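You operate a simulated robot arm through the tools that you are given. There is no shell and no other tool. Be economical: measure what you need, move in short steps, check, and stop when the job is done.

Carry out the task below with a simulated two-armed robot. There is one attempt and no reset: what you move stays moved.

TASK
Fetch the rinse bottle from the service bench top and stand it on the upper board of the service shelf. Then stack the ring carton marked "rings s" from the service bench top on top of the ring carton that says "rings l". Then fetch the brown carton and set it on the film holder on the shelf under the materials bench. The order counts. Set down upright: rinse bottle, brown carton.

The check looks at the end state, three seconds after you hand in, the way a careful person would. Anything else that was tipped, shoved, dropped, spilled or broken makes it a failure.

THE ROBOT
Two 6-joint arms with two-finger parallel grippers on one trunk, on a base that drives. Base frame: it is fixed to the floor where the robot stands at the start and does not move with it; the origin is under the middle of the robot, x ahead of it, y to its left, z up; the surface under the hand at the start is at about z = 0.8. Lengths are in m, angles in degrees, forces in N, time in s.
The left shoulder is at the start at [0.28, 0.185, 1.105], the right one opposite. With the tool pointing down near the work surface each hand reaches from about 0.54 to 0.92 m from the robot's upright axis, wherever it stands, measured 20 degrees to its own side. Places, roughly: upper board of the service shelf (92x17 cm) [-1.96, -2.92, 1.22]. Payload 1.57 kg a hand.
Tool frame (each hand has its own): the origin (TCP) lies between the finger pads and is the grasp point; the fingertips stand 0.03 m ahead of it; z points along the fingers, y is the line along which they close. Largest opening 0.08 m; finger width 0.017, thickness 0.012; the body of the gripper, 0.04 by 0.082 m, starts 0.08 m behind the TCP.
Orientation is that of the tool frame in the base frame, as [roll, pitch, yaw] about the fixed x, y, z axes, in that order (R = Rz(yaw) Ry(pitch) Rx(roll)). With the fingers straight down and closing along the base's y, the tool's x points along the base's -x, its y along +y and its z along -z.

THE INTERFACE
- The arms move only by the tool drive_tool. It takes "left_steps", "right_steps" or both (then of equal length, played together; a hand with none holds still); each is a list of rows, each a list of 7 numbers: the shift along the tool's x, y, z in m, then the turn, a rotation vector about the tool's x, y, z in degrees, then the opening, from 0 (shut) to 1 (fully open). In form: [[tx, ty, tz, rx, ry, rz, gripper], ...]. A call has 1 to 8 rows; each row is the pose to reach, as a shift and turn from the pose commanded when the call began, along the tool's axes at that moment. A row lasts 0.2 s, in which the tool goes at most 0.05 m and 8.6 degrees; a call with a longer step from one row to the next is refused whole, and so is a gripper value outside its range. A pose out of reach is approached as far as the arm can. The call stops where the force on the tool passes 40 N (or 10 N more than at its start, if that is more) or the arm is blocked; 0.2 s more then pass. The fingers move at their own pace (about 0.153 m/s each) and stop on an object; they squeeze with about 21 N. The grip force told is the motor's: it shows also when the fingers shut on nothing. Time passes only in rows, and 0.2 s behind the last, so rows that repeat a pose let the fingers close. It gives the time, the measured TCP pose, the force on the tool (base axes), the opening and the grip force at its end, in the units of the frame above (readings bear some noise), with the torque about the TCP (base axes, N m) and any sound that the robot's microphone picked up.
- Cameras (640 x 400 px; columns grow to the right, rows downward): "scene" is now at [0.2353, 0.0134, 1.5401]; the picture's right is [0.22, -0.98, 0.00], its down [-0.76, -0.17, -0.63] and it looks along [0.61, 0.13, -0.78] (base axes); focal length 261 px, centre (320, 200). "left" rides on the left gripper at [0.072, 0.007, -0.122] in its tool frame; the picture's right is [-0.09, 1.00, 0.00], its down [-0.84, -0.08, -0.54] and it looks along [-0.54, -0.05, 0.84] (tool axes); focal length 238 px, centre (320, 200). "right" rides on the right gripper at [0.072, -0.007, -0.122] in its tool frame; the picture's right is [0.09, 1.00, 0.00], its down [-0.84, 0.08, -0.54] and it looks along [-0.54, 0.05, 0.84] (tool axes); focal length 238 px, centre (320, 200). There is no depth. A picture from a camera that has moved, and an enlarged one, comes with that camera's place and axes in the base frame and with its lens.
- capture(camera): a new picture of that camera. The clock stands still meanwhile.
- lift_body(by): slides the trunk up (or, below 0, down) by that many m; the arms and the scene camera ride with it, the base frame stays. It gives what a move gives, with no picture.
- drive_base(legs): drives the robot by 1 to 6 legs, each [ahead, turn to the left] in m and degrees, along the robot's own axes; the way and the turn of a leg run together, so that a leg with both is an arc; at most 1.5 m and 180 degrees a leg. The arms and the cameras ride along, it lands a little off, and it stops where it bumps. It gives what a move gives.
- head_to(pan, tilt): turns the head with the scene camera to pan (to the left, within 86 degrees either way) and tilt (down, from -29 to 69), counted from straight ahead of the robot. It gives what a move gives.
- close_up(camera, box): a new picture of the part [left, top, right, bottom] of that camera's present view, enlarged. The clock stands still meanwhile.
- hand_in(): hands the job in; it is judged then, once.

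Work in short steps. Places have to be worked out from the pictures, the camera data and where the tool is seen: move nearer, look again, correct. Check each grasp and each placing, and mend what went wrong. You have 165 turns and 130 pictures in all, those below and enlarged ones among them. Open the grippers and draw the arms clear of the work before you hand the job in, unless the task says otherwise.

The tools are called after "Emit:" as name(argument=value, ...) on one line, values as JSON. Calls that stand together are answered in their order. drive_tool: Moves the arms, as the interface text tells. Its arguments: {"type":"object","properties":{"left_steps":{"type":"array","items":{"type":"array","items":{"type":"number"}}},"right_steps":{"type":"array","items":{"type":"array","items":{"type":"number"}}}},"required":[]} The other tools are called the same way: lift_body (by) slides the trunk up or down; drive_base (legs) drives the base; head_to (pan, tilt) turns the head that bears the scene camera; capture (camera) takes a picture; close_up (camera, box) takes an enlarged picture of a part of a camera's view; hand_in () hands the job in.

At the start:

```text
clock: 0.0
left_eef_pos: [0.5349, 0.2904, 1.1826]
left_orientation: [-180.0, 0.0, -180.0]
left_ft_force: [1.0, -0.2, 0.3]
left_moment: [0.0, 0.02, 0.02]
left_finger_gap: 0.0803
left_grip_force: 0.0
right_eef_pos: [0.5705, -0.2113, 1.1206]
right_orientation: [-179.9, 0.0, 179.9]
right_ft_force: [0.2, -0.5, -0.3]
right_moment: [0.01, 0.02, -0.02]
right_finger_gap: 0.0799
right_grip_force: 0.1
trunk travel left (down, up): [-0.8, 0.19]
robot x, y, heading: [-0.0005, 0.0006, 0.2]
head pan, tilt: [12.5, 51.3]
```

scene: 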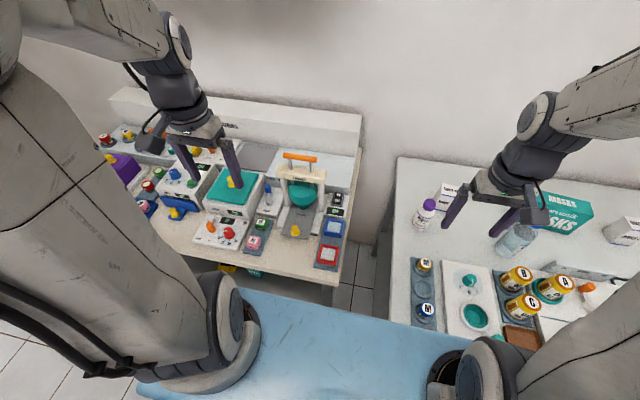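
right: 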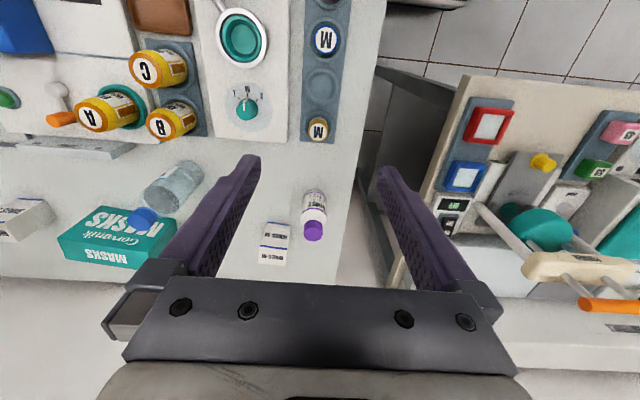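
left: 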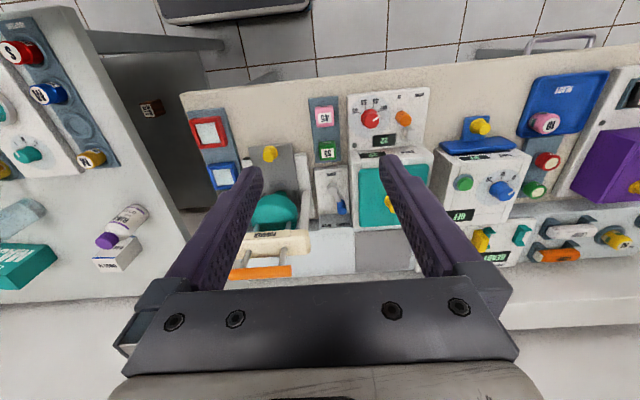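

The benches ahead hold many fixtures; I need to find the service bench, shelf and the materials bench. I'll look around with the head.

Emit:
head_to(pan=-80, tilt=20)

Emit:
capture(camera="scene")

Emit:
head_to(pan=80, tilt=20)

Emit:
capture(camera="scene")

Emit:
head_to(pan=0, tilt=25)

Emit:
capture(camera="scene")

```text
clock: 1.7
left_eef_pos: [0.5352, 0.2904, 1.1829]
left_orientation: [-180.0, 0.0, 179.9]
left_ft_force: [-0.1, -0.1, -0.1]
left_moment: [0.01, -0.03, 0.01]
left_finger_gap: 0.0799
left_grip_force: 0.1
right_eef_pos: [0.5707, -0.2124, 1.1215]
right_orientation: [-180.0, 0.0, -180.0]
right_ft_force: [-0.4, -0.6, 1.2]
right_moment: [-0.01, -0.02, -0.01]
right_finger_gap: 0.08
right_grip_force: 0.0
trunk travel left (down, up): [-0.8, 0.19]
robot x, y, heading: [0.0002, 0.0004, 0.1]
head pan, tilt: [-80.0, 20.0]
```

```text
126 pictures are left
camera scene: at [0.1775, -0.0947, 1.5874], right [-0.98, -0.17, 0.0], down [-0.06, 0.34, -0.94], along [0.16, -0.93, -0.34], focal length 261 px, centre (320, 200)
```

scene: 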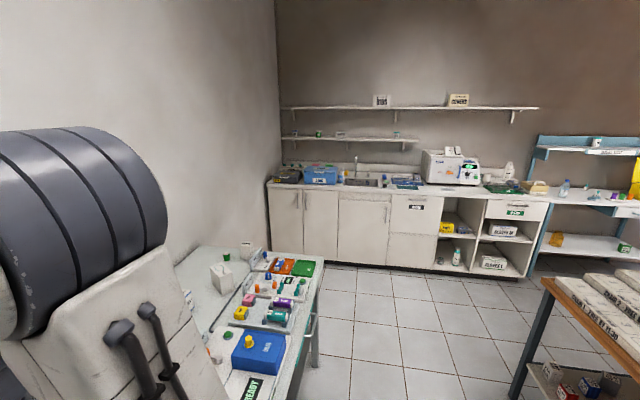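

```text
clock: 4.1
left_eef_pos: [0.5343, 0.2904, 1.1819]
left_orientation: [-180.0, 0.0, -180.0]
left_ft_force: [-0.2, 0.0, 0.0]
left_moment: [-0.03, -0.03, 0.0]
left_finger_gap: 0.0797
left_grip_force: 0.0
right_eef_pos: [0.5718, -0.2121, 1.1213]
right_orientation: [179.9, -0.1, -179.9]
right_ft_force: [-0.1, 0.2, -0.7]
right_moment: [-0.01, 0.01, 0.03]
right_finger_gap: 0.08
right_grip_force: 0.2
trunk travel left (down, up): [-0.8, 0.19]
robot x, y, heading: [-0.0004, -0.0002, 0.2]
head pan, tilt: [80.0, 20.0]
```

```text
125 pictures are left
camera scene: at [0.1775, 0.0887, 1.5874], right [0.98, -0.17, 0.0], down [-0.06, -0.34, -0.94], along [0.16, 0.93, -0.34], focal length 261 px, centre (320, 200)
```

scene: 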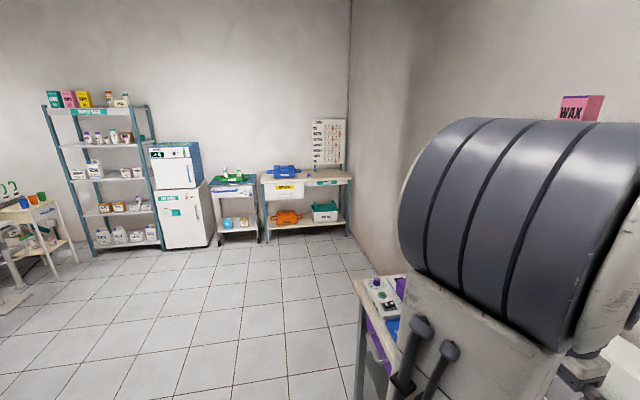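

```text
clock: 5.7
left_eef_pos: [0.5349, 0.2906, 1.1805]
left_orientation: [-179.9, 0.0, -180.0]
left_ft_force: [-0.1, -0.9, -0.4]
left_moment: [0.01, 0.02, 0.0]
left_finger_gap: 0.0797
left_grip_force: 0.0
right_eef_pos: [0.5697, -0.2132, 1.1214]
right_orientation: [-179.9, -0.1, 180.0]
right_ft_force: [0.0, -0.2, 0.3]
right_moment: [0.0, 0.0, 0.02]
right_finger_gap: 0.0799
right_grip_force: 0.0
trunk travel left (down, up): [-0.8, 0.19]
robot x, y, heading: [0.0023, 0.0015, -0.2]
head pan, tilt: [0.0, 25.0]
```

```text
124 pictures are left
camera scene: at [0.2534, -0.0029, 1.5793], right [0.0, -1.0, 0.0], down [-0.42, 0.0, -0.91], along [0.91, 0.0, -0.42], focal length 261 px, centre (320, 200)
```

scene: 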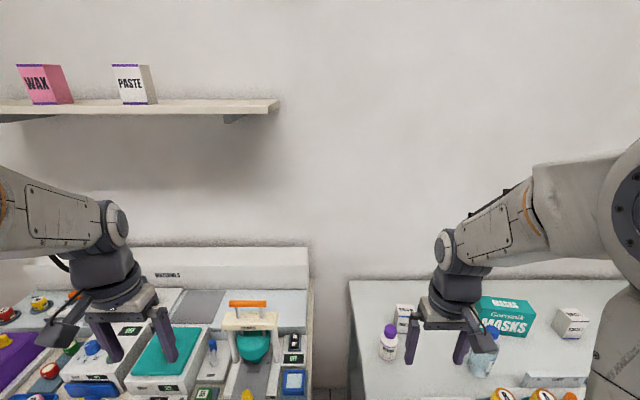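

The label "MATERIALS" is on the front-left bench. The service shelf lies behind right; I back off a little and turn right to see that area.

Emit:
drive_base(legs=[[-0.2, 0], [0, -60]])

Emit:
head_to(pan=-75, tilt=25)

Emit:
capture(camera="scene")

Emit:
head_to(pan=-25, tilt=25)

Emit:
capture(camera="scene")

```text
clock: 9.9
left_eef_pos: [0.3206, -0.319, 1.1815]
left_orientation: [180.0, 0.0, 119.9]
left_ft_force: [0.5, 0.5, 0.6]
left_moment: [0.0, 0.02, 0.01]
left_finger_gap: 0.0801
left_grip_force: 0.1
right_eef_pos: [-0.0963, -0.6004, 1.1206]
right_orientation: [-179.9, 0.0, 119.9]
right_ft_force: [-0.4, 0.3, -0.1]
right_moment: [0.01, -0.04, -0.02]
right_finger_gap: 0.0798
right_grip_force: 0.0
trunk travel left (down, up): [-0.8, 0.19]
robot x, y, heading: [-0.1985, -0.0001, -60.1]
head pan, tilt: [0.0, 25.0]
```

```text
clock: 11.4
left_eef_pos: [0.3212, -0.319, 1.181]
left_orientation: [-180.0, 0.0, 120.0]
left_ft_force: [0.6, -0.6, 0.3]
left_moment: [0.01, 0.0, 0.0]
left_finger_gap: 0.0801
left_grip_force: 0.0
right_eef_pos: [-0.0976, -0.6, 1.121]
right_orientation: [180.0, 0.0, 119.9]
right_ft_force: [-0.2, 0.8, 1.0]
right_moment: [-0.01, 0.0, 0.03]
right_finger_gap: 0.0799
right_grip_force: 0.0
trunk travel left (down, up): [-0.8, 0.19]
robot x, y, heading: [-0.1974, -0.0011, -60.3]
head pan, tilt: [-75.0, 25.0]
```

```text
123 pictures are left
camera scene: at [-0.1829, -0.2068, 1.5793], right [-0.71, 0.71, 0.0], down [0.3, 0.3, -0.91], along [-0.64, -0.64, -0.42], focal length 261 px, centre (320, 200)
```

scene: 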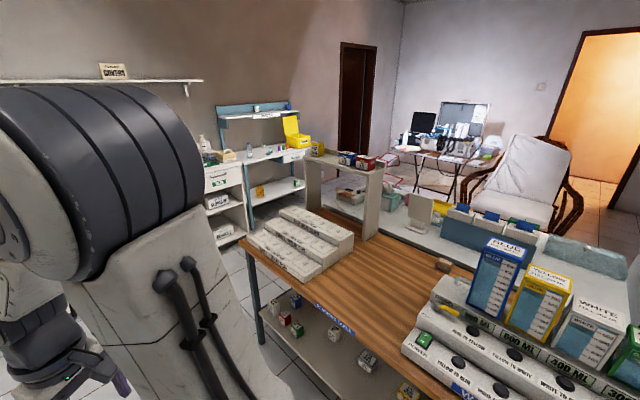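

```text
clock: 12.6
left_eef_pos: [0.3201, -0.3199, 1.1828]
left_orientation: [-179.9, -0.1, 119.9]
left_ft_force: [-0.1, -0.9, 0.1]
left_moment: [-0.05, 0.0, -0.04]
left_finger_gap: 0.0798
left_grip_force: 0.1
right_eef_pos: [-0.0978, -0.6006, 1.1225]
right_orientation: [-180.0, 0.0, 119.9]
right_ft_force: [-0.1, 0.7, -0.4]
right_moment: [0.03, -0.01, -0.02]
right_finger_gap: 0.0802
right_grip_force: 0.1
trunk travel left (down, up): [-0.8, 0.19]
robot x, y, heading: [-0.1968, 0.0022, -60.1]
head pan, tilt: [-25.0, 25.0]
```

```text
122 pictures are left
camera scene: at [-0.1099, -0.2336, 1.5793], right [-1.0, -0.08, 0.0], down [-0.04, 0.42, -0.91], along [0.08, -0.9, -0.42], focal length 261 px, centre (320, 200)
```

scene: 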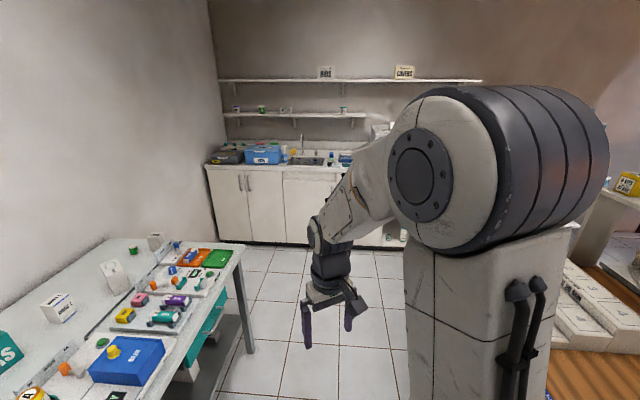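

The blue-framed bench under the service shelf is at about (-2,-2.8), reachable via the aisle between the wooden table (x<-0.75, y>-1.3) and the cabinets (y<-2.55). I drive down the aisle.

Emit:
drive_base(legs=[[0, -30], [1.0, 0], [0.88, 0], [0, -90]])

Emit:
head_to(pan=0, tilt=30)

Emit:
capture(camera="scene")

Emit:
head_to(pan=45, tilt=30)

Emit:
capture(camera="scene")

```text
clock: 27.3
left_eef_pos: [-0.7282, -2.1912, 1.1819]
left_orientation: [-180.0, 0.0, 1.0]
left_ft_force: [-1.1, 0.3, -0.1]
left_moment: [0.03, -0.02, 0.02]
left_finger_gap: 0.0802
left_grip_force: 0.0
right_eef_pos: [-0.7746, -1.6887, 1.1221]
right_orientation: [179.9, 0.0, 1.1]
right_ft_force: [-0.3, 0.6, 1.5]
right_moment: [-0.02, -0.05, 0.02]
right_finger_gap: 0.08
right_grip_force: 0.0
trunk travel left (down, up): [-0.8, 0.19]
robot x, y, heading: [-0.2008, -1.8934, -179.0]
head pan, tilt: [-25.0, 25.0]
```

```text
clock: 28.2
left_eef_pos: [-0.729, -2.1895, 1.1826]
left_orientation: [180.0, 0.0, 1.1]
left_ft_force: [-0.6, 0.1, 0.7]
left_moment: [0.01, -0.03, 0.0]
left_finger_gap: 0.08
left_grip_force: 0.2
right_eef_pos: [-0.7734, -1.6883, 1.1212]
right_orientation: [180.0, 0.0, 1.1]
right_ft_force: [0.1, -0.2, -0.3]
right_moment: [0.06, 0.01, 0.03]
right_finger_gap: 0.0799
right_grip_force: 0.0
trunk travel left (down, up): [-0.8, 0.19]
robot x, y, heading: [-0.2006, -1.89, -179.0]
head pan, tilt: [0.0, 30.0]
```

```text
121 pictures are left
camera scene: at [-0.4486, -1.8973, 1.5714], right [-0.02, 1.0, 0.0], down [0.5, 0.01, -0.87], along [-0.87, -0.01, -0.5], focal length 261 px, centre (320, 200)
```

scene: 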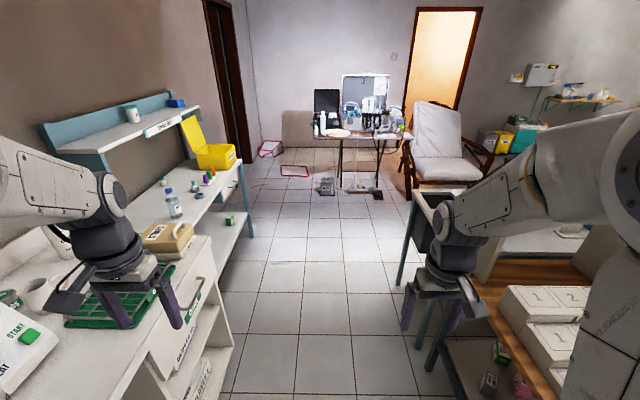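

```text
clock: 29.3
left_eef_pos: [-0.7279, -2.1909, 1.1819]
left_orientation: [-180.0, 0.0, 1.0]
left_ft_force: [-0.5, 0.3, 0.5]
left_moment: [0.01, 0.0, 0.0]
left_finger_gap: 0.0801
left_grip_force: 0.1
right_eef_pos: [-0.7734, -1.6894, 1.1217]
right_orientation: [179.9, 0.0, 1.1]
right_ft_force: [-0.1, -0.4, -0.7]
right_moment: [-0.05, -0.03, 0.03]
right_finger_gap: 0.0802
right_grip_force: 0.1
trunk travel left (down, up): [-0.8, 0.19]
robot x, y, heading: [-0.1999, -1.8902, -179.1]
head pan, tilt: [45.0, 30.0]
```

```text
120 pictures are left
camera scene: at [-0.421, -1.9608, 1.5713], right [-0.72, 0.69, 0.0], down [0.35, 0.36, -0.87], along [-0.6, -0.62, -0.5], focal length 261 px, centre (320, 200)
```

scene: 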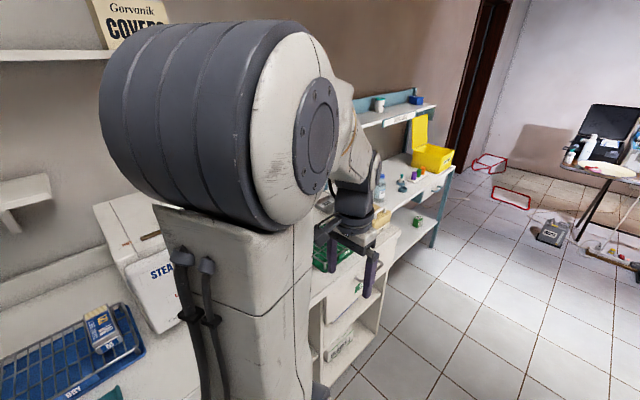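

Aisle is clear ahead. I drive west and turn to face the service bench.

Emit:
drive_base(legs=[[1.5, -1], [0.1, 0], [0, 90]])

Emit:
head_to(pan=0, tilt=35)

Emit:
capture(camera="scene")

```text
clock: 41.3
left_eef_pos: [-1.5025, -2.4476, 1.1821]
left_orientation: [180.0, 0.0, 90.7]
left_ft_force: [-0.6, 0.1, 0.5]
left_moment: [0.01, 0.03, 0.01]
left_finger_gap: 0.0799
left_grip_force: 0.0
right_eef_pos: [-2.0064, -2.489, 1.1219]
right_orientation: [-179.9, -0.1, 90.6]
right_ft_force: [0.3, -1.1, -0.9]
right_moment: [0.01, 0.0, 0.0]
right_finger_gap: 0.0801
right_grip_force: 0.0
trunk travel left (down, up): [-0.8, 0.19]
robot x, y, heading: [-1.7992, -1.9166, -89.4]
head pan, tilt: [45.0, 30.0]
```

```text
clock: 42.4
left_eef_pos: [-1.5023, -2.4467, 1.1833]
left_orientation: [179.9, 0.0, 90.7]
left_ft_force: [-0.4, -0.1, -0.6]
left_moment: [0.03, -0.01, 0.03]
left_finger_gap: 0.0801
left_grip_force: 0.1
right_eef_pos: [-2.005, -2.4902, 1.1214]
right_orientation: [180.0, 0.0, 90.7]
right_ft_force: [-0.7, 0.5, 0.1]
right_moment: [0.0, 0.01, 0.02]
right_finger_gap: 0.08
right_grip_force: 0.0
trunk travel left (down, up): [-0.8, 0.19]
robot x, y, heading: [-1.8015, -1.913, -89.3]
head pan, tilt: [0.0, 35.0]
```

```text
119 pictures are left
camera scene: at [-1.7971, -2.1669, 1.5636], right [-1.0, -0.01, 0.0], down [-0.01, 0.57, -0.82], along [0.01, -0.82, -0.57], focal length 261 px, centre (320, 200)
```

scene: 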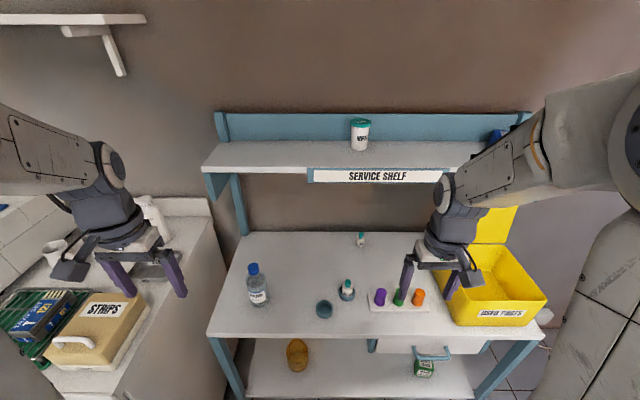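

I see a bottle with blue cap on this bench, but no ring cartons. I zoom in.

Emit:
close_up(camera="scene", box=[200, 220, 440, 370])

Emit:
close_up(camera="scene", box=[360, 180, 600, 330])

```text
2.67 times, centred on (320, 295) of scene
camera zoom: at [-1.7971, -2.1669, 1.5636], right [-1.0, -0.01, 0.0], down [-0.01, 0.57, -0.82], along [0.01, -0.82, -0.57], focal length 696 px, centre (320, -53)
```

zoom: 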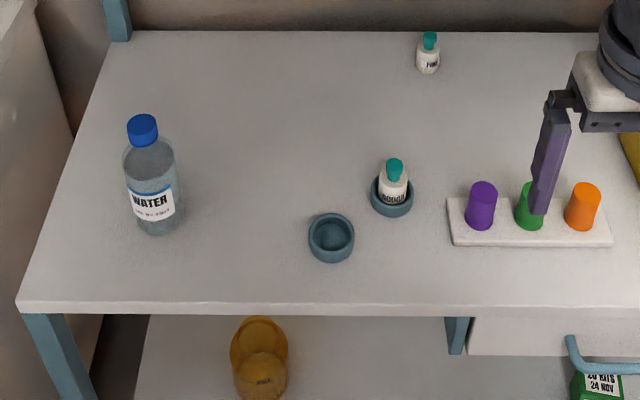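

```text
2.67 times, centred on (480, 255) of scene
camera zoom: at [-1.7971, -2.1669, 1.5636], right [-1.0, -0.01, 0.0], down [-0.01, 0.57, -0.82], along [0.01, -0.82, -0.57], focal length 696 px, centre (-107, 53)
```

zoom: 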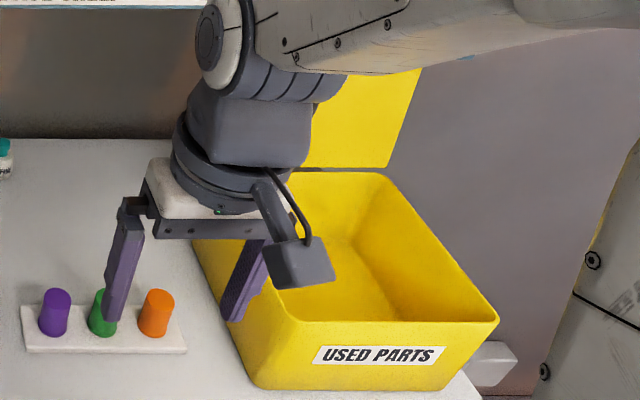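

That bottle is "WATER", so the service bench with the rinse bottle must be elsewhere. I return along the aisle and check labels.

Emit:
drive_base(legs=[[0, 89.5], [1.0, 0]])

Emit:
head_to(pan=-50, tilt=20)

Emit:
capture(camera="scene")

Emit:
head_to(pan=25, tilt=20)

Emit:
capture(camera="scene")

```text
clock: 51.4
left_eef_pos: [-0.2797, -1.6192, 1.183]
left_orientation: [-180.0, 0.0, -179.7]
left_ft_force: [0.9, 0.2, 0.0]
left_moment: [-0.03, 0.01, 0.01]
left_finger_gap: 0.0801
left_grip_force: 0.0
right_eef_pos: [-0.2397, -2.1225, 1.1205]
right_orientation: [-179.9, 0.0, -179.5]
right_ft_force: [-1.0, -0.4, -0.5]
right_moment: [0.01, 0.01, -0.04]
right_finger_gap: 0.0802
right_grip_force: 0.2
trunk travel left (down, up): [-0.8, 0.19]
robot x, y, heading: [-0.8141, -1.9149, 0.0]
head pan, tilt: [0.0, 35.0]
```

```text
clock: 52.5
left_eef_pos: [-0.2805, -1.6185, 1.1817]
left_orientation: [180.0, 0.0, -179.6]
left_ft_force: [0.4, -0.2, -0.8]
left_moment: [0.03, -0.02, 0.01]
left_finger_gap: 0.0802
left_grip_force: 0.1
right_eef_pos: [-0.2395, -2.1224, 1.1212]
right_orientation: [-180.0, 0.1, -179.5]
right_ft_force: [0.8, 0.3, 0.3]
right_moment: [0.02, 0.02, -0.02]
right_finger_gap: 0.0802
right_grip_force: 0.1
trunk travel left (down, up): [-0.8, 0.19]
robot x, y, heading: [-0.8121, -1.9125, 0.2]
head pan, tilt: [-50.0, 20.0]
```

```text
116 pictures are left
camera scene: at [-0.591, -1.9872, 1.5874], right [-0.76, -0.65, 0.0], down [-0.22, 0.26, -0.94], along [0.61, -0.72, -0.34], focal length 261 px, centre (320, 200)
```

scene: 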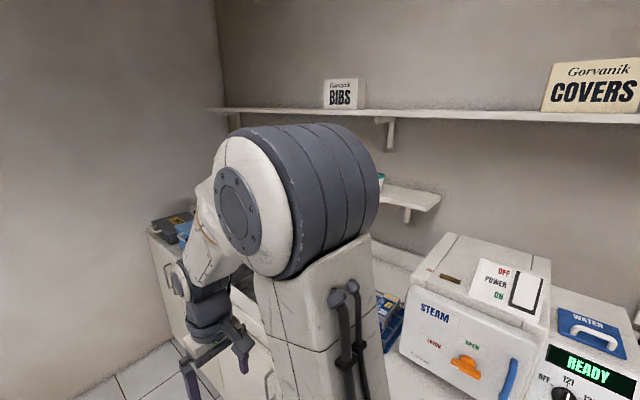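

```text
clock: 54.0
left_eef_pos: [-0.2797, -1.6187, 1.1807]
left_orientation: [179.9, 0.1, -179.6]
left_ft_force: [-0.5, 0.2, -0.3]
left_moment: [0.02, 0.02, -0.02]
left_finger_gap: 0.0797
left_grip_force: 0.1
right_eef_pos: [-0.2404, -2.1212, 1.1219]
right_orientation: [-179.9, 0.1, -179.5]
right_ft_force: [0.8, 1.0, 1.1]
right_moment: [-0.02, 0.03, -0.03]
right_finger_gap: 0.0801
right_grip_force: 0.1
trunk travel left (down, up): [-0.8, 0.19]
robot x, y, heading: [-0.8121, -1.9135, 0.2]
head pan, tilt: [25.0, 20.0]
```

```text
115 pictures are left
camera scene: at [-0.5671, -1.8765, 1.5874], right [0.43, -0.9, 0.0], down [-0.31, -0.15, -0.94], along [0.85, 0.4, -0.34], focal length 261 px, centre (320, 200)
```

scene: 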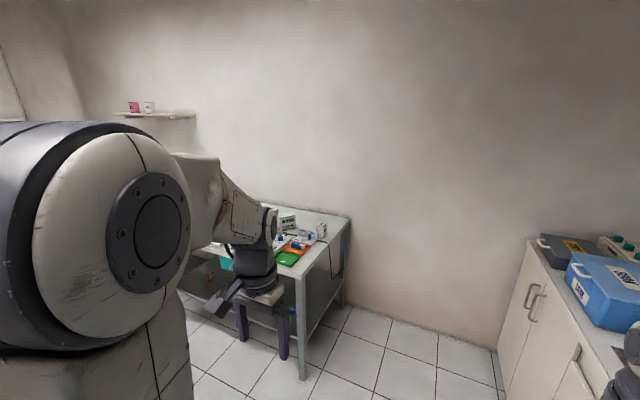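

The front-right bench (with masks, bottles, cartons) is the best candidate. I drive there and face it.

Emit:
drive_base(legs=[[0.6, 0], [0, 90], [1.3, 0], [0, -90]])

Emit:
head_to(pan=0, tilt=40)

Emit:
capture(camera="scene")

```text
clock: 71.2
left_eef_pos: [0.3179, -0.3533, 1.1821]
left_orientation: [-180.0, 0.1, 179.2]
left_ft_force: [0.2, 0.6, 0.0]
left_moment: [0.02, -0.02, -0.03]
left_finger_gap: 0.0802
left_grip_force: 0.0
right_eef_pos: [0.3464, -0.8555, 1.12]
right_orientation: [-180.0, 0.0, 179.2]
right_ft_force: [-0.1, -1.0, -1.1]
right_moment: [0.02, 0.02, -0.01]
right_finger_gap: 0.08
right_grip_force: 0.1
trunk travel left (down, up): [-0.8, 0.19]
robot x, y, heading: [-0.2221, -0.6337, -0.8]
head pan, tilt: [25.0, 20.0]
```

```text
clock: 72.0
left_eef_pos: [0.3182, -0.3519, 1.1825]
left_orientation: [179.9, -0.1, 179.2]
left_ft_force: [0.6, 0.2, -0.9]
left_moment: [-0.01, 0.0, -0.01]
left_finger_gap: 0.0802
left_grip_force: 0.0
right_eef_pos: [0.3463, -0.855, 1.1211]
right_orientation: [-180.0, 0.1, 179.2]
right_ft_force: [-0.4, 0.0, 0.5]
right_moment: [-0.01, 0.0, -0.02]
right_finger_gap: 0.0799
right_grip_force: 0.1
trunk travel left (down, up): [-0.8, 0.19]
robot x, y, heading: [-0.224, -0.6362, -1.0]
head pan, tilt: [0.0, 40.0]
```

```text
114 pictures are left
camera scene: at [0.0244, -0.6417, 1.556], right [-0.02, -1.0, 0.0], down [-0.64, 0.01, -0.77], along [0.77, -0.01, -0.64], focal length 261 px, centre (320, 200)
```

scene: 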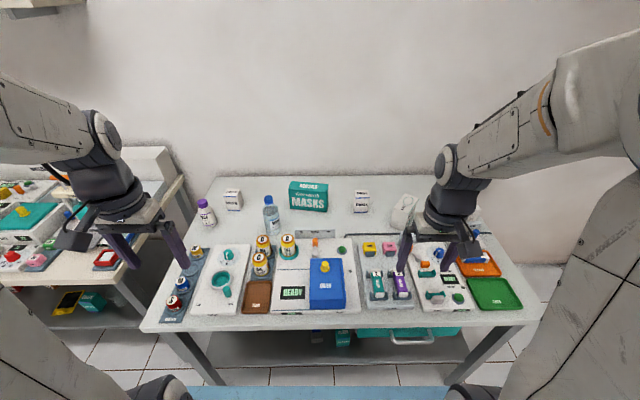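

Zooming on the small cartons and bottles on this bench.

Emit:
close_up(camera="scene", box=[180, 165, 300, 240])

Emit:
close_up(camera="scene", box=[280, 165, 440, 265])

Emit:
close_up(camera="scene", box=[0, 160, 200, 320])

Emit:
close_up(camera="scene", box=[130, 220, 370, 370])

```text
5.33 times, centred on (240, 202) of scene
camera zoom: at [0.0244, -0.6417, 1.556], right [-0.02, -1.0, 0.0], down [-0.64, 0.01, -0.77], along [0.77, -0.01, -0.64], focal length 1392 px, centre (747, 187)
```

zoom: 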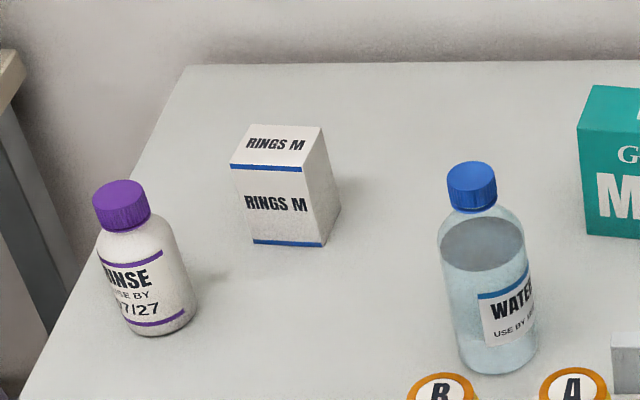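

```text
4.00 times, centred on (360, 215) of scene
camera zoom: at [0.0244, -0.6417, 1.556], right [-0.02, -1.0, 0.0], down [-0.64, 0.01, -0.77], along [0.77, -0.01, -0.64], focal length 1044 px, centre (160, 140)
```

zoom: 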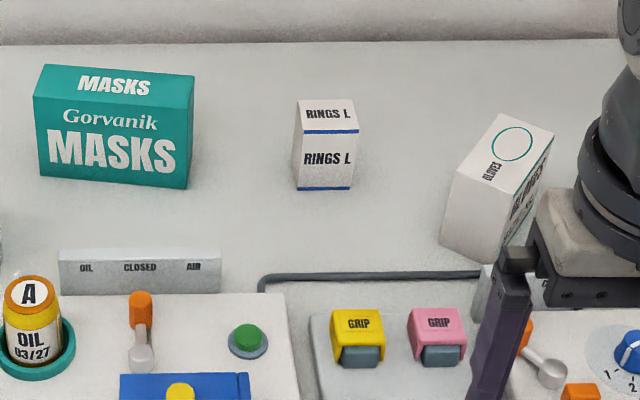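

```text
2.50 times, centred on (100, 240) of scene
camera zoom: at [0.0244, -0.6417, 1.556], right [-0.02, -1.0, 0.0], down [-0.64, 0.01, -0.77], along [0.77, -0.01, -0.64], focal length 652 px, centre (870, 100)
```

zoom: 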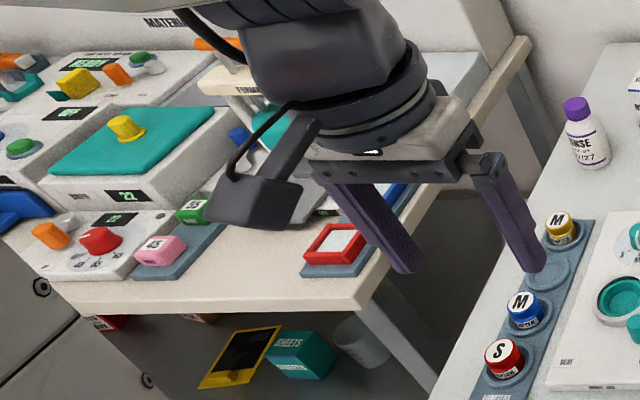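

```text
2.67 times, centred on (250, 295) of scene
camera zoom: at [0.0244, -0.6417, 1.556], right [-0.02, -1.0, 0.0], down [-0.64, 0.01, -0.77], along [0.77, -0.01, -0.64], focal length 696 px, centre (507, -53)
```

zoom: 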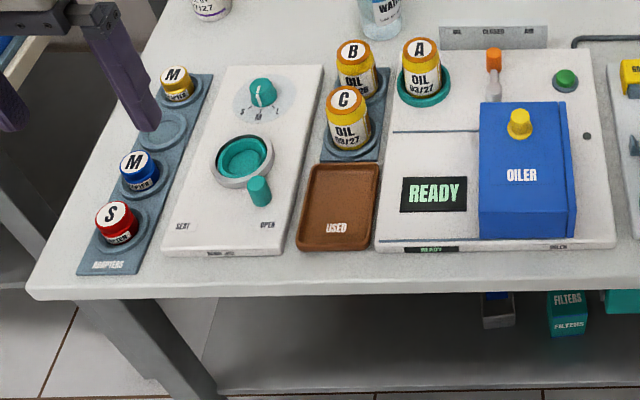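

This is the service bench: RINSE bottle at about (0.78,-0.20), RINGS M, RINGS L here; RINGS S probably behind the right arm. I reposition to about (0,-0.45) to reach the rinse bottle with the left hand.

Emit:
drive_base(legs=[[0, 41], [0.29, 0], [0, -40]])

Emit:
head_to(pan=0, tilt=40)

Emit:
capture(camera="scene")

Emit:
capture(camera="left")

Emit:
capture(camera="right")

```text
clock: 77.8
left_eef_pos: [0.5388, -0.1594, 1.1808]
left_orientation: [-180.0, -0.2, 180.0]
left_ft_force: [0.0, 0.8, -0.2]
left_moment: [0.0, 0.0, 0.02]
left_finger_gap: 0.0803
left_grip_force: 0.1
right_eef_pos: [0.573, -0.6624, 1.1214]
right_orientation: [180.0, 0.0, 180.0]
right_ft_force: [-0.1, 0.3, -0.5]
right_moment: [-0.01, 0.01, -0.01]
right_finger_gap: 0.0801
right_grip_force: 0.0
trunk travel left (down, up): [-0.8, 0.19]
robot x, y, heading: [0.0, -0.4493, -0.3]
head pan, tilt: [0.0, 40.0]
```

```text
clock: 78.4
left_eef_pos: [0.5382, -0.1588, 1.1823]
left_orientation: [-180.0, 0.0, -180.0]
left_ft_force: [0.5, 0.3, -0.9]
left_moment: [-0.01, -0.02, 0.01]
left_finger_gap: 0.0798
left_grip_force: 0.0
right_eef_pos: [0.5728, -0.6615, 1.1215]
right_orientation: [179.9, -0.1, 180.0]
right_ft_force: [0.3, 0.2, 0.5]
right_moment: [-0.01, 0.0, -0.02]
right_finger_gap: 0.0796
right_grip_force: 0.1
trunk travel left (down, up): [-0.8, 0.19]
robot x, y, heading: [0.003, -0.4486, -0.4]
head pan, tilt: [0.0, 40.0]
```

```text
109 pictures are left
camera scene: at [0.2488, -0.4526, 1.556], right [0.0, -1.0, 0.0], down [-0.64, 0.0, -0.77], along [0.77, 0.0, -0.64], focal length 261 px, centre (320, 200)
```

scene: 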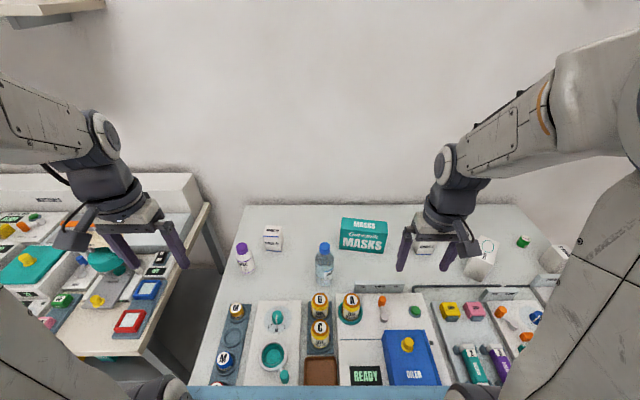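

```text
108 pictures are left
camera left: at [0.4661, -0.1521, 1.3038], right [0.09, 1.0, 0.0], down [0.84, -0.08, 0.54], along [0.54, -0.05, -0.84], focal length 238 px, centre (320, 200)
```

left: 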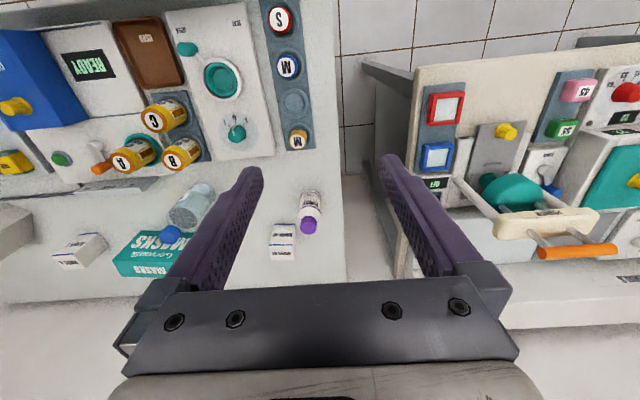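

```text
107 pictures are left
camera right: at [0.5015, -0.6676, 1.2421], right [-0.09, 1.0, 0.0], down [0.84, 0.08, 0.54], along [0.54, 0.05, -0.84], focal length 238 px, centre (320, 200)
```

right: 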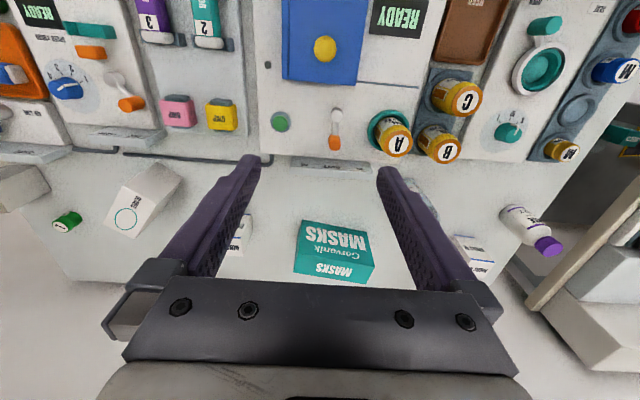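

Both views put the rinse bottle at (0.78,-0.204). I move the left hand above it, to z≈1.0, then look.

Emit:
drive_tool(left_steps=[[-0.035, -0.006, 0.025, 0, 0, 0, 1], [-0.07, -0.012, 0.05, 0, 0, 0, 1], [-0.105, -0.018, 0.075, 0, 0, 0, 1], [-0.14, -0.025, 0.1, 0, 0, 0, 1], [-0.175, -0.032, 0.125, 0, 0, 0, 1], [-0.21, -0.04, 0.15, 0, 0, 0, 1], [-0.242, -0.045, 0.175, 0, 0, 0, 1]])

Emit:
capture(camera="left")

Emit:
close_up(camera="scene", box=[200, 200, 320, 275])

```text
clock: 80.0
left_eef_pos: [0.7795, -0.2037, 1.0078]
left_orientation: [180.0, 0.0, -180.0]
left_ft_force: [0.2, 0.0, 0.9]
left_moment: [-0.06, -0.02, 0.02]
left_finger_gap: 0.0801
left_grip_force: 0.1
right_eef_pos: [0.5724, -0.6623, 1.1216]
right_orientation: [180.0, 0.0, -179.9]
right_ft_force: [-0.5, -0.1, -0.2]
right_moment: [-0.03, 0.0, 0.06]
right_finger_gap: 0.0798
right_grip_force: 0.0
trunk travel left (down, up): [-0.8, 0.19]
robot x, y, heading: [0.0065, -0.4501, -0.1]
head pan, tilt: [0.0, 40.0]
```

```text
106 pictures are left
camera left: at [0.7082, -0.1979, 1.1298], right [0.09, 1.0, 0.0], down [0.84, -0.08, 0.54], along [0.54, -0.05, -0.84], focal length 238 px, centre (320, 200)
```

left: 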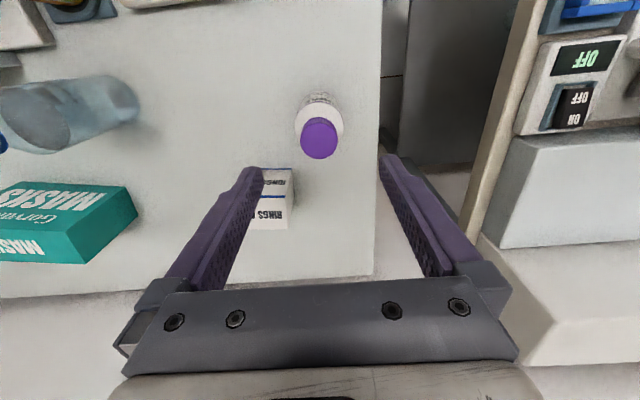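

```text
5.33 times, centred on (260, 238) of scene
camera zoom: at [0.2486, -0.4526, 1.556], right [0.0, -1.0, 0.0], down [-0.64, 0.0, -0.77], along [0.77, 0.0, -0.64], focal length 1392 px, centre (640, 0)
```

zoom: 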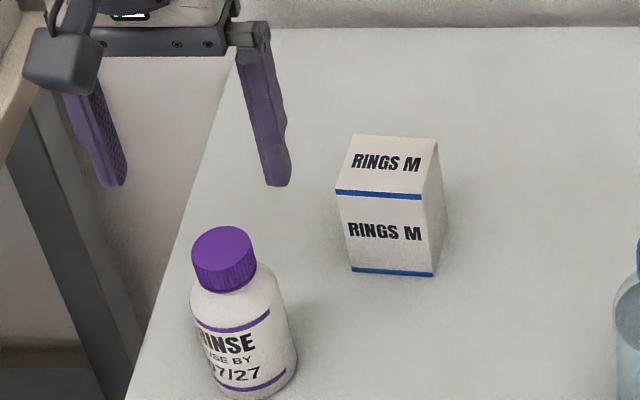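

The bottle is centred under the hand (~0.78,-0.204), top ~0.93, body ~0.053 wide. I lower to z≈0.866 and close.

Emit:
drive_tool(left_steps=[[0, 0, 0.04, 0, 0, 0, 1], [0, 0, 0.08, 0, 0, 0, 1], [0, 0, 0.12, 0, 0, 0, 1], [0, 0, 0.142, 0, 0, 0, 1], [0, 0, 0.142, 0, 0, 0, 0.3], [0, 0, 0.142, 0, 0, 0, 0.3], [0, 0, 0.142, 0, 0, 0, 0]])

Emit:
capture(camera="left")

```text
clock: 81.6
left_eef_pos: [0.7787, -0.2036, 0.866]
left_orientation: [-180.0, 0.1, 179.9]
left_ft_force: [0.7, -0.1, 0.0]
left_moment: [0.04, -0.02, 0.01]
left_finger_gap: 0.0507
left_grip_force: 20.9
right_eef_pos: [0.5729, -0.662, 1.1211]
right_orientation: [-179.9, 0.0, 180.0]
right_ft_force: [-0.1, -0.7, 0.1]
right_moment: [-0.01, 0.0, -0.02]
right_finger_gap: 0.0797
right_grip_force: 0.0
trunk travel left (down, up): [-0.8, 0.19]
robot x, y, heading: [0.0013, -0.4501, -0.5]
head pan, tilt: [0.0, 40.0]
```

```text
104 pictures are left
camera left: at [0.7078, -0.1976, 0.987], right [0.09, 1.0, 0.0], down [0.84, -0.08, 0.54], along [0.54, -0.05, -0.84], focal length 238 px, centre (320, 200)
```

left: 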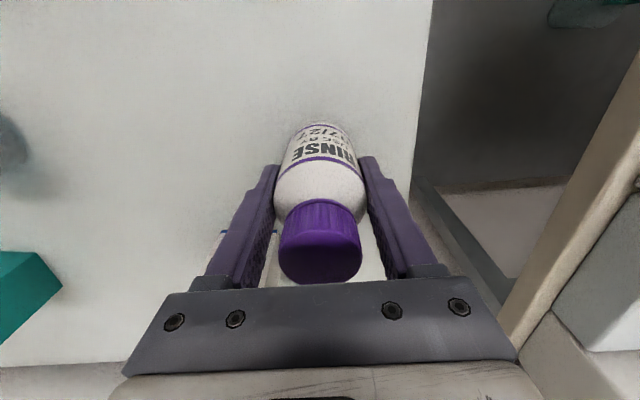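

Gripped (gap 0.051). I lift straight up then retract toward the carrying pose.

Emit:
drive_tool(left_steps=[[0, 0, -0.04, 0, 0, 0, 0], [0, 0, -0.085, 0, 0, 0, 0], [0, 0, -0.13, 0, 0, 0, 0], [0, 0, -0.175, 0, 0, 0, 0], [0.02, 0, -0.22, 0, 0, 0, 0], [0.04, 0, -0.26, 0, 0, 0, 0], [0.07, 0, -0.295, 0, 0, 0, 0], [0.1, 0, -0.33, 0, 0, 0, 0]])

Emit:
drive_tool(left_steps=[[0.04, 0.0, 0, 0, 0, 0, 0], [0.08, 0.01, 0, 0, 0, 0, 0], [0.12, 0.02, 0, 0, 0, 0, 0], [0.14, 0.03, 0, 0, 0, 0, 0]])

Emit:
capture(camera="left")

Emit:
capture(camera="scene")

```text
clock: 83.4
left_eef_pos: [0.6798, -0.2042, 1.1954]
left_orientation: [179.9, 0.0, 180.0]
left_ft_force: [0.3, -0.2, -3.0]
left_moment: [-0.04, 0.01, 0.02]
left_finger_gap: 0.0509
left_grip_force: 21.1
right_eef_pos: [0.5743, -0.6616, 1.1203]
right_orientation: [-180.0, 0.0, -180.0]
right_ft_force: [0.0, 0.2, -0.4]
right_moment: [0.01, 0.0, 0.02]
right_finger_gap: 0.0797
right_grip_force: 0.1
trunk travel left (down, up): [-0.8, 0.19]
robot x, y, heading: [0.0019, -0.4472, -0.4]
head pan, tilt: [0.0, 40.0]
```

```text
clock: 84.4
left_eef_pos: [0.5405, -0.1747, 1.1943]
left_orientation: [180.0, 0.0, 179.9]
left_ft_force: [0.3, -0.8, -3.0]
left_moment: [-0.04, 0.01, -0.03]
left_finger_gap: 0.0509
left_grip_force: 20.6
right_eef_pos: [0.5731, -0.6622, 1.1221]
right_orientation: [179.9, 0.0, 180.0]
right_ft_force: [-0.7, -0.5, -0.1]
right_moment: [0.0, 0.0, -0.01]
right_finger_gap: 0.0801
right_grip_force: 0.1
trunk travel left (down, up): [-0.8, 0.19]
robot x, y, heading: [0.0005, -0.4521, -0.1]
head pan, tilt: [0.0, 40.0]
```

```text
103 pictures are left
camera left: at [0.4679, -0.1677, 1.3165], right [0.09, 1.0, 0.0], down [0.84, -0.08, 0.54], along [0.54, -0.05, -0.84], focal length 238 px, centre (320, 200)
```

left: 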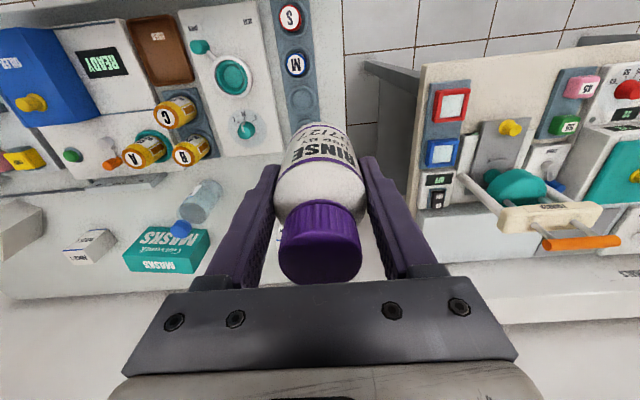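

```text
102 pictures are left
camera scene: at [0.2488, -0.4526, 1.556], right [0.0, -1.0, 0.0], down [-0.64, 0.0, -0.77], along [0.77, 0.0, -0.64], focal length 261 px, centre (320, 200)
```

scene: 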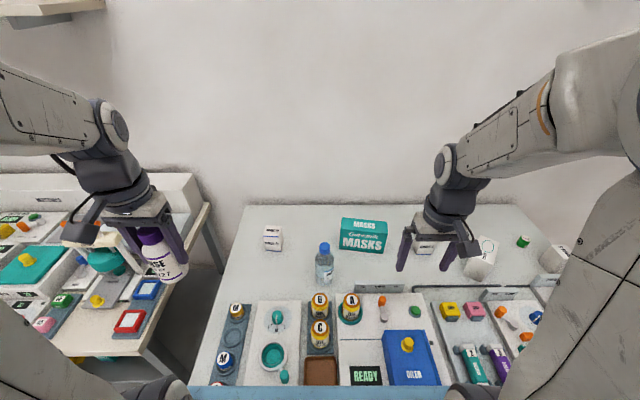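

The bottle is held upright. I drive back through the aisle to the service shelf.

Emit:
drive_base(legs=[[-0.21, 0], [0, -90], [1.45, 0], [0, -90]])

```text
clock: 100.4
left_eef_pos: [-0.7432, -2.1642, 1.1948]
left_orientation: [180.0, 0.0, -0.1]
left_ft_force: [-0.5, 0.2, -1.6]
left_moment: [0.02, -0.01, 0.03]
left_finger_gap: 0.0509
left_grip_force: 20.9
right_eef_pos: [-0.775, -1.6777, 1.121]
right_orientation: [-180.0, -0.1, 0.0]
right_ft_force: [-0.2, 0.6, 0.7]
right_moment: [-0.01, 0.01, -0.02]
right_finger_gap: 0.0799
right_grip_force: 0.1
trunk travel left (down, up): [-0.8, 0.19]
robot x, y, heading: [-0.2069, -1.8921, 179.8]
head pan, tilt: [0.0, 40.0]
```

Now west along the aisle, turn to the shelf and raise the trunk.

Emit:
drive_base(legs=[[1.5, 0], [0.22, 0], [0, 90]])

Emit:
lift_body(by=0.18)

Emit:
capture(camera="scene")

Emit:
capture(camera="left")

```text
clock: 113.0
left_eef_pos: [-1.6456, -2.4339, 1.1943]
left_orientation: [-180.0, -0.1, 90.8]
left_ft_force: [0.6, 0.3, -2.4]
left_moment: [0.0, 0.02, -0.05]
left_finger_gap: 0.0507
left_grip_force: 21.2
right_eef_pos: [-2.132, -2.4761, 1.1213]
right_orientation: [180.0, -0.1, 91.0]
right_ft_force: [0.2, 0.1, -0.2]
right_moment: [-0.03, 0.0, 0.01]
right_finger_gap: 0.08
right_grip_force: 0.1
trunk travel left (down, up): [-0.8, 0.19]
robot x, y, heading: [-1.9298, -1.9013, -89.4]
head pan, tilt: [0.0, 40.0]
```

```text
clock: 115.0
left_eef_pos: [-1.6451, -2.4339, 1.3742]
left_orientation: [180.0, 0.0, 91.0]
left_ft_force: [0.1, -0.1, -1.6]
left_moment: [-0.01, 0.01, 0.01]
left_finger_gap: 0.051
left_grip_force: 20.7
right_eef_pos: [-2.1321, -2.4755, 1.3017]
right_orientation: [-180.0, 0.0, 91.1]
right_ft_force: [-0.2, 0.1, 0.8]
right_moment: [-0.02, 0.01, 0.0]
right_finger_gap: 0.08
right_grip_force: 0.0
trunk travel left (down, up): [-0.98, 0.01]
robot x, y, heading: [-1.9298, -1.9001, -89.2]
head pan, tilt: [0.0, 40.0]
```

```text
101 pictures are left
camera scene: at [-1.9244, -2.1493, 1.7359], right [-1.0, -0.01, 0.0], down [-0.01, 0.64, -0.77], along [0.01, -0.77, -0.64], focal length 261 px, centre (320, 200)
```

scene: 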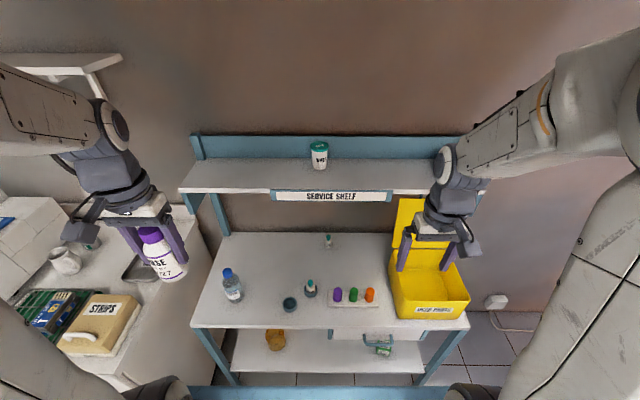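

```text
100 pictures are left
camera left: at [-1.6395, -2.3624, 1.4964], right [1.0, -0.08, 0.0], down [-0.06, -0.84, 0.54], along [-0.04, -0.54, -0.84], focal length 238 px, centre (320, 200)
```

left: 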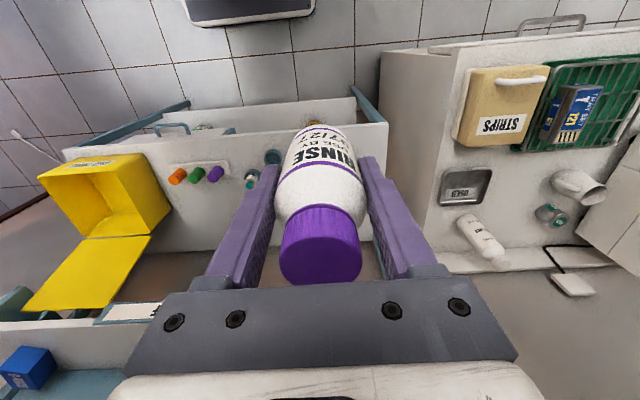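

Board left end at x≈-1.46, tub at x≈-1.91; I'll place at about (-1.66,-2.915). Drive 0.2 forward.

Emit:
drive_base(legs=[[0.2, 0]])

Emit:
drive_tool(left_steps=[[-0.045, 0, 0, 0, 0, 0, 0], [-0.09, 0, 0, 0, 0, 0, 0], [-0.135, 0, 0, 0, 0, 0, 0], [-0.18, 0, 0, 0, 0, 0, 0], [-0.225, 0, 0, 0, 0, 0, 0], [-0.26, 0, 0, 0, 0, 0, 0]])

Emit:
capture(camera="scene")

Emit:
capture(camera="left")

```text
clock: 116.6
left_eef_pos: [-1.6403, -2.6347, 1.3758]
left_orientation: [179.9, 0.0, 90.9]
left_ft_force: [0.4, 0.3, -2.7]
left_moment: [0.02, -0.03, -0.03]
left_finger_gap: 0.0505
left_grip_force: 20.7
right_eef_pos: [-2.1279, -2.6767, 1.3011]
right_orientation: [180.0, -0.1, 91.0]
right_ft_force: [0.4, 0.2, -0.5]
right_moment: [0.0, 0.03, 0.01]
right_finger_gap: 0.0797
right_grip_force: 0.0
trunk travel left (down, up): [-0.98, 0.01]
robot x, y, heading: [-1.931, -2.0986, -89.3]
head pan, tilt: [0.0, 40.0]
```

```text
clock: 118.0
left_eef_pos: [-1.6374, -2.8951, 1.3741]
left_orientation: [-180.0, -0.2, 91.1]
left_ft_force: [0.4, 0.9, -2.2]
left_moment: [0.03, -0.03, 0.02]
left_finger_gap: 0.0507
left_grip_force: 20.9
right_eef_pos: [-2.1291, -2.6781, 1.2999]
right_orientation: [179.9, 0.0, 91.0]
right_ft_force: [-0.5, 0.1, 0.9]
right_moment: [0.01, 0.03, 0.04]
right_finger_gap: 0.08
right_grip_force: 0.1
trunk travel left (down, up): [-0.98, 0.01]
robot x, y, heading: [-1.9283, -2.1019, -89.1]
head pan, tilt: [0.0, 40.0]
```

```text
99 pictures are left
camera scene: at [-1.9211, -2.3509, 1.7359], right [-1.0, -0.02, 0.0], down [-0.01, 0.64, -0.77], along [0.01, -0.77, -0.64], focal length 261 px, centre (320, 200)
```

scene: 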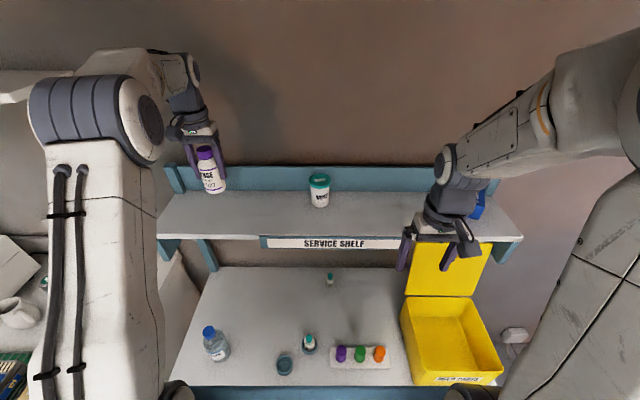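

```text
98 pictures are left
camera left: at [-1.631, -2.8238, 1.4961], right [1.0, -0.07, 0.0], down [-0.06, -0.84, 0.54], along [-0.04, -0.54, -0.84], focal length 238 px, centre (320, 200)
```

left: 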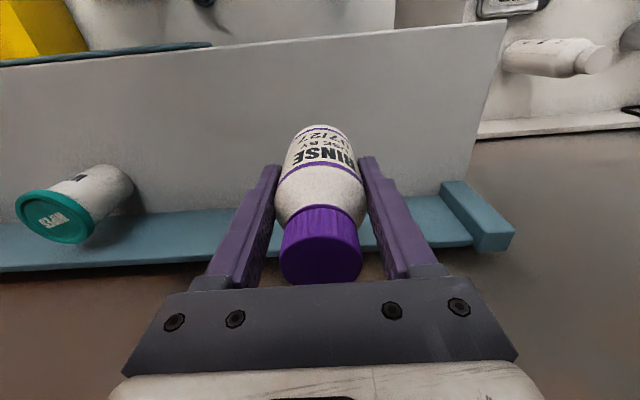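

Position is above the board's middle (front edge −2.82, back −3.0). I move 1 cm further in and lower to just above the surface.

Emit:
drive_tool(left_steps=[[-0.012, 0, 0.03, 0, 0, 0, 0], [-0.012, 0, 0.06, 0, 0, 0, 0], [-0.012, 0, 0.075, 0, 0, 0, 0], [-0.012, 0, 0.08, 0, 0, 0, 0]])

Emit:
close_up(camera="scene", box=[150, 140, 270, 215])

```text
clock: 119.0
left_eef_pos: [-1.6358, -2.9071, 1.2921]
left_orientation: [180.0, 0.1, 91.0]
left_ft_force: [-0.1, -0.6, -2.2]
left_moment: [0.03, 0.02, -0.01]
left_finger_gap: 0.0509
left_grip_force: 21.4
right_eef_pos: [-2.1293, -2.6768, 1.3004]
right_orientation: [179.9, 0.0, 90.9]
right_ft_force: [-0.6, 0.8, 0.5]
right_moment: [0.02, 0.01, 0.0]
right_finger_gap: 0.0801
right_grip_force: 0.0
trunk travel left (down, up): [-0.98, 0.01]
robot x, y, heading: [-1.9258, -2.1041, -89.0]
head pan, tilt: [0.0, 40.0]
```

```text
5.33 times, centred on (210, 178) of scene
camera zoom: at [-1.9212, -2.3508, 1.7359], right [-1.0, -0.01, 0.0], down [-0.01, 0.64, -0.77], along [0.01, -0.77, -0.64], focal length 1392 px, centre (907, 320)
```

zoom: 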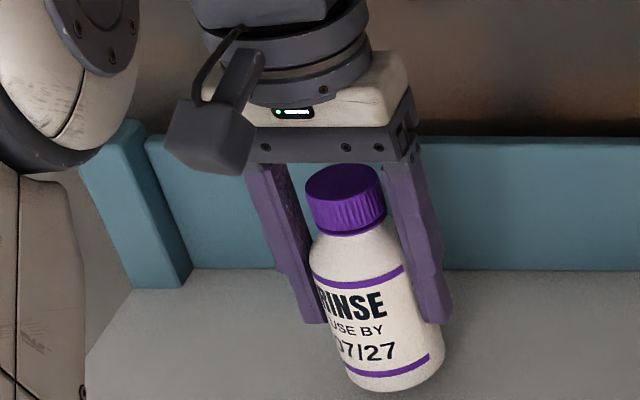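

Nearly touching; I step down by a few millimetres watching force.

Emit:
drive_tool(left_steps=[[0, 0, 0.002, 0, 0, 0, 0], [0, 0, 0.004, 0, 0, 0, 0], [0, 0, 0.004, 0, 0, 0, 0]])

```text
clock: 119.8
left_eef_pos: [-1.6373, -2.9068, 1.2893]
left_orientation: [-180.0, -0.1, 91.1]
left_ft_force: [0.9, 0.0, -1.6]
left_moment: [0.03, 0.03, -0.01]
left_finger_gap: 0.0507
left_grip_force: 21.4
right_eef_pos: [-2.129, -2.6771, 1.3016]
right_orientation: [-179.9, -0.1, 91.1]
right_ft_force: [0.0, -0.1, -0.3]
right_moment: [0.01, 0.01, 0.01]
right_finger_gap: 0.0796
right_grip_force: 0.1
trunk travel left (down, up): [-0.98, 0.01]
robot x, y, heading: [-1.9248, -2.1035, -89.3]
head pan, tilt: [0.0, 40.0]
```

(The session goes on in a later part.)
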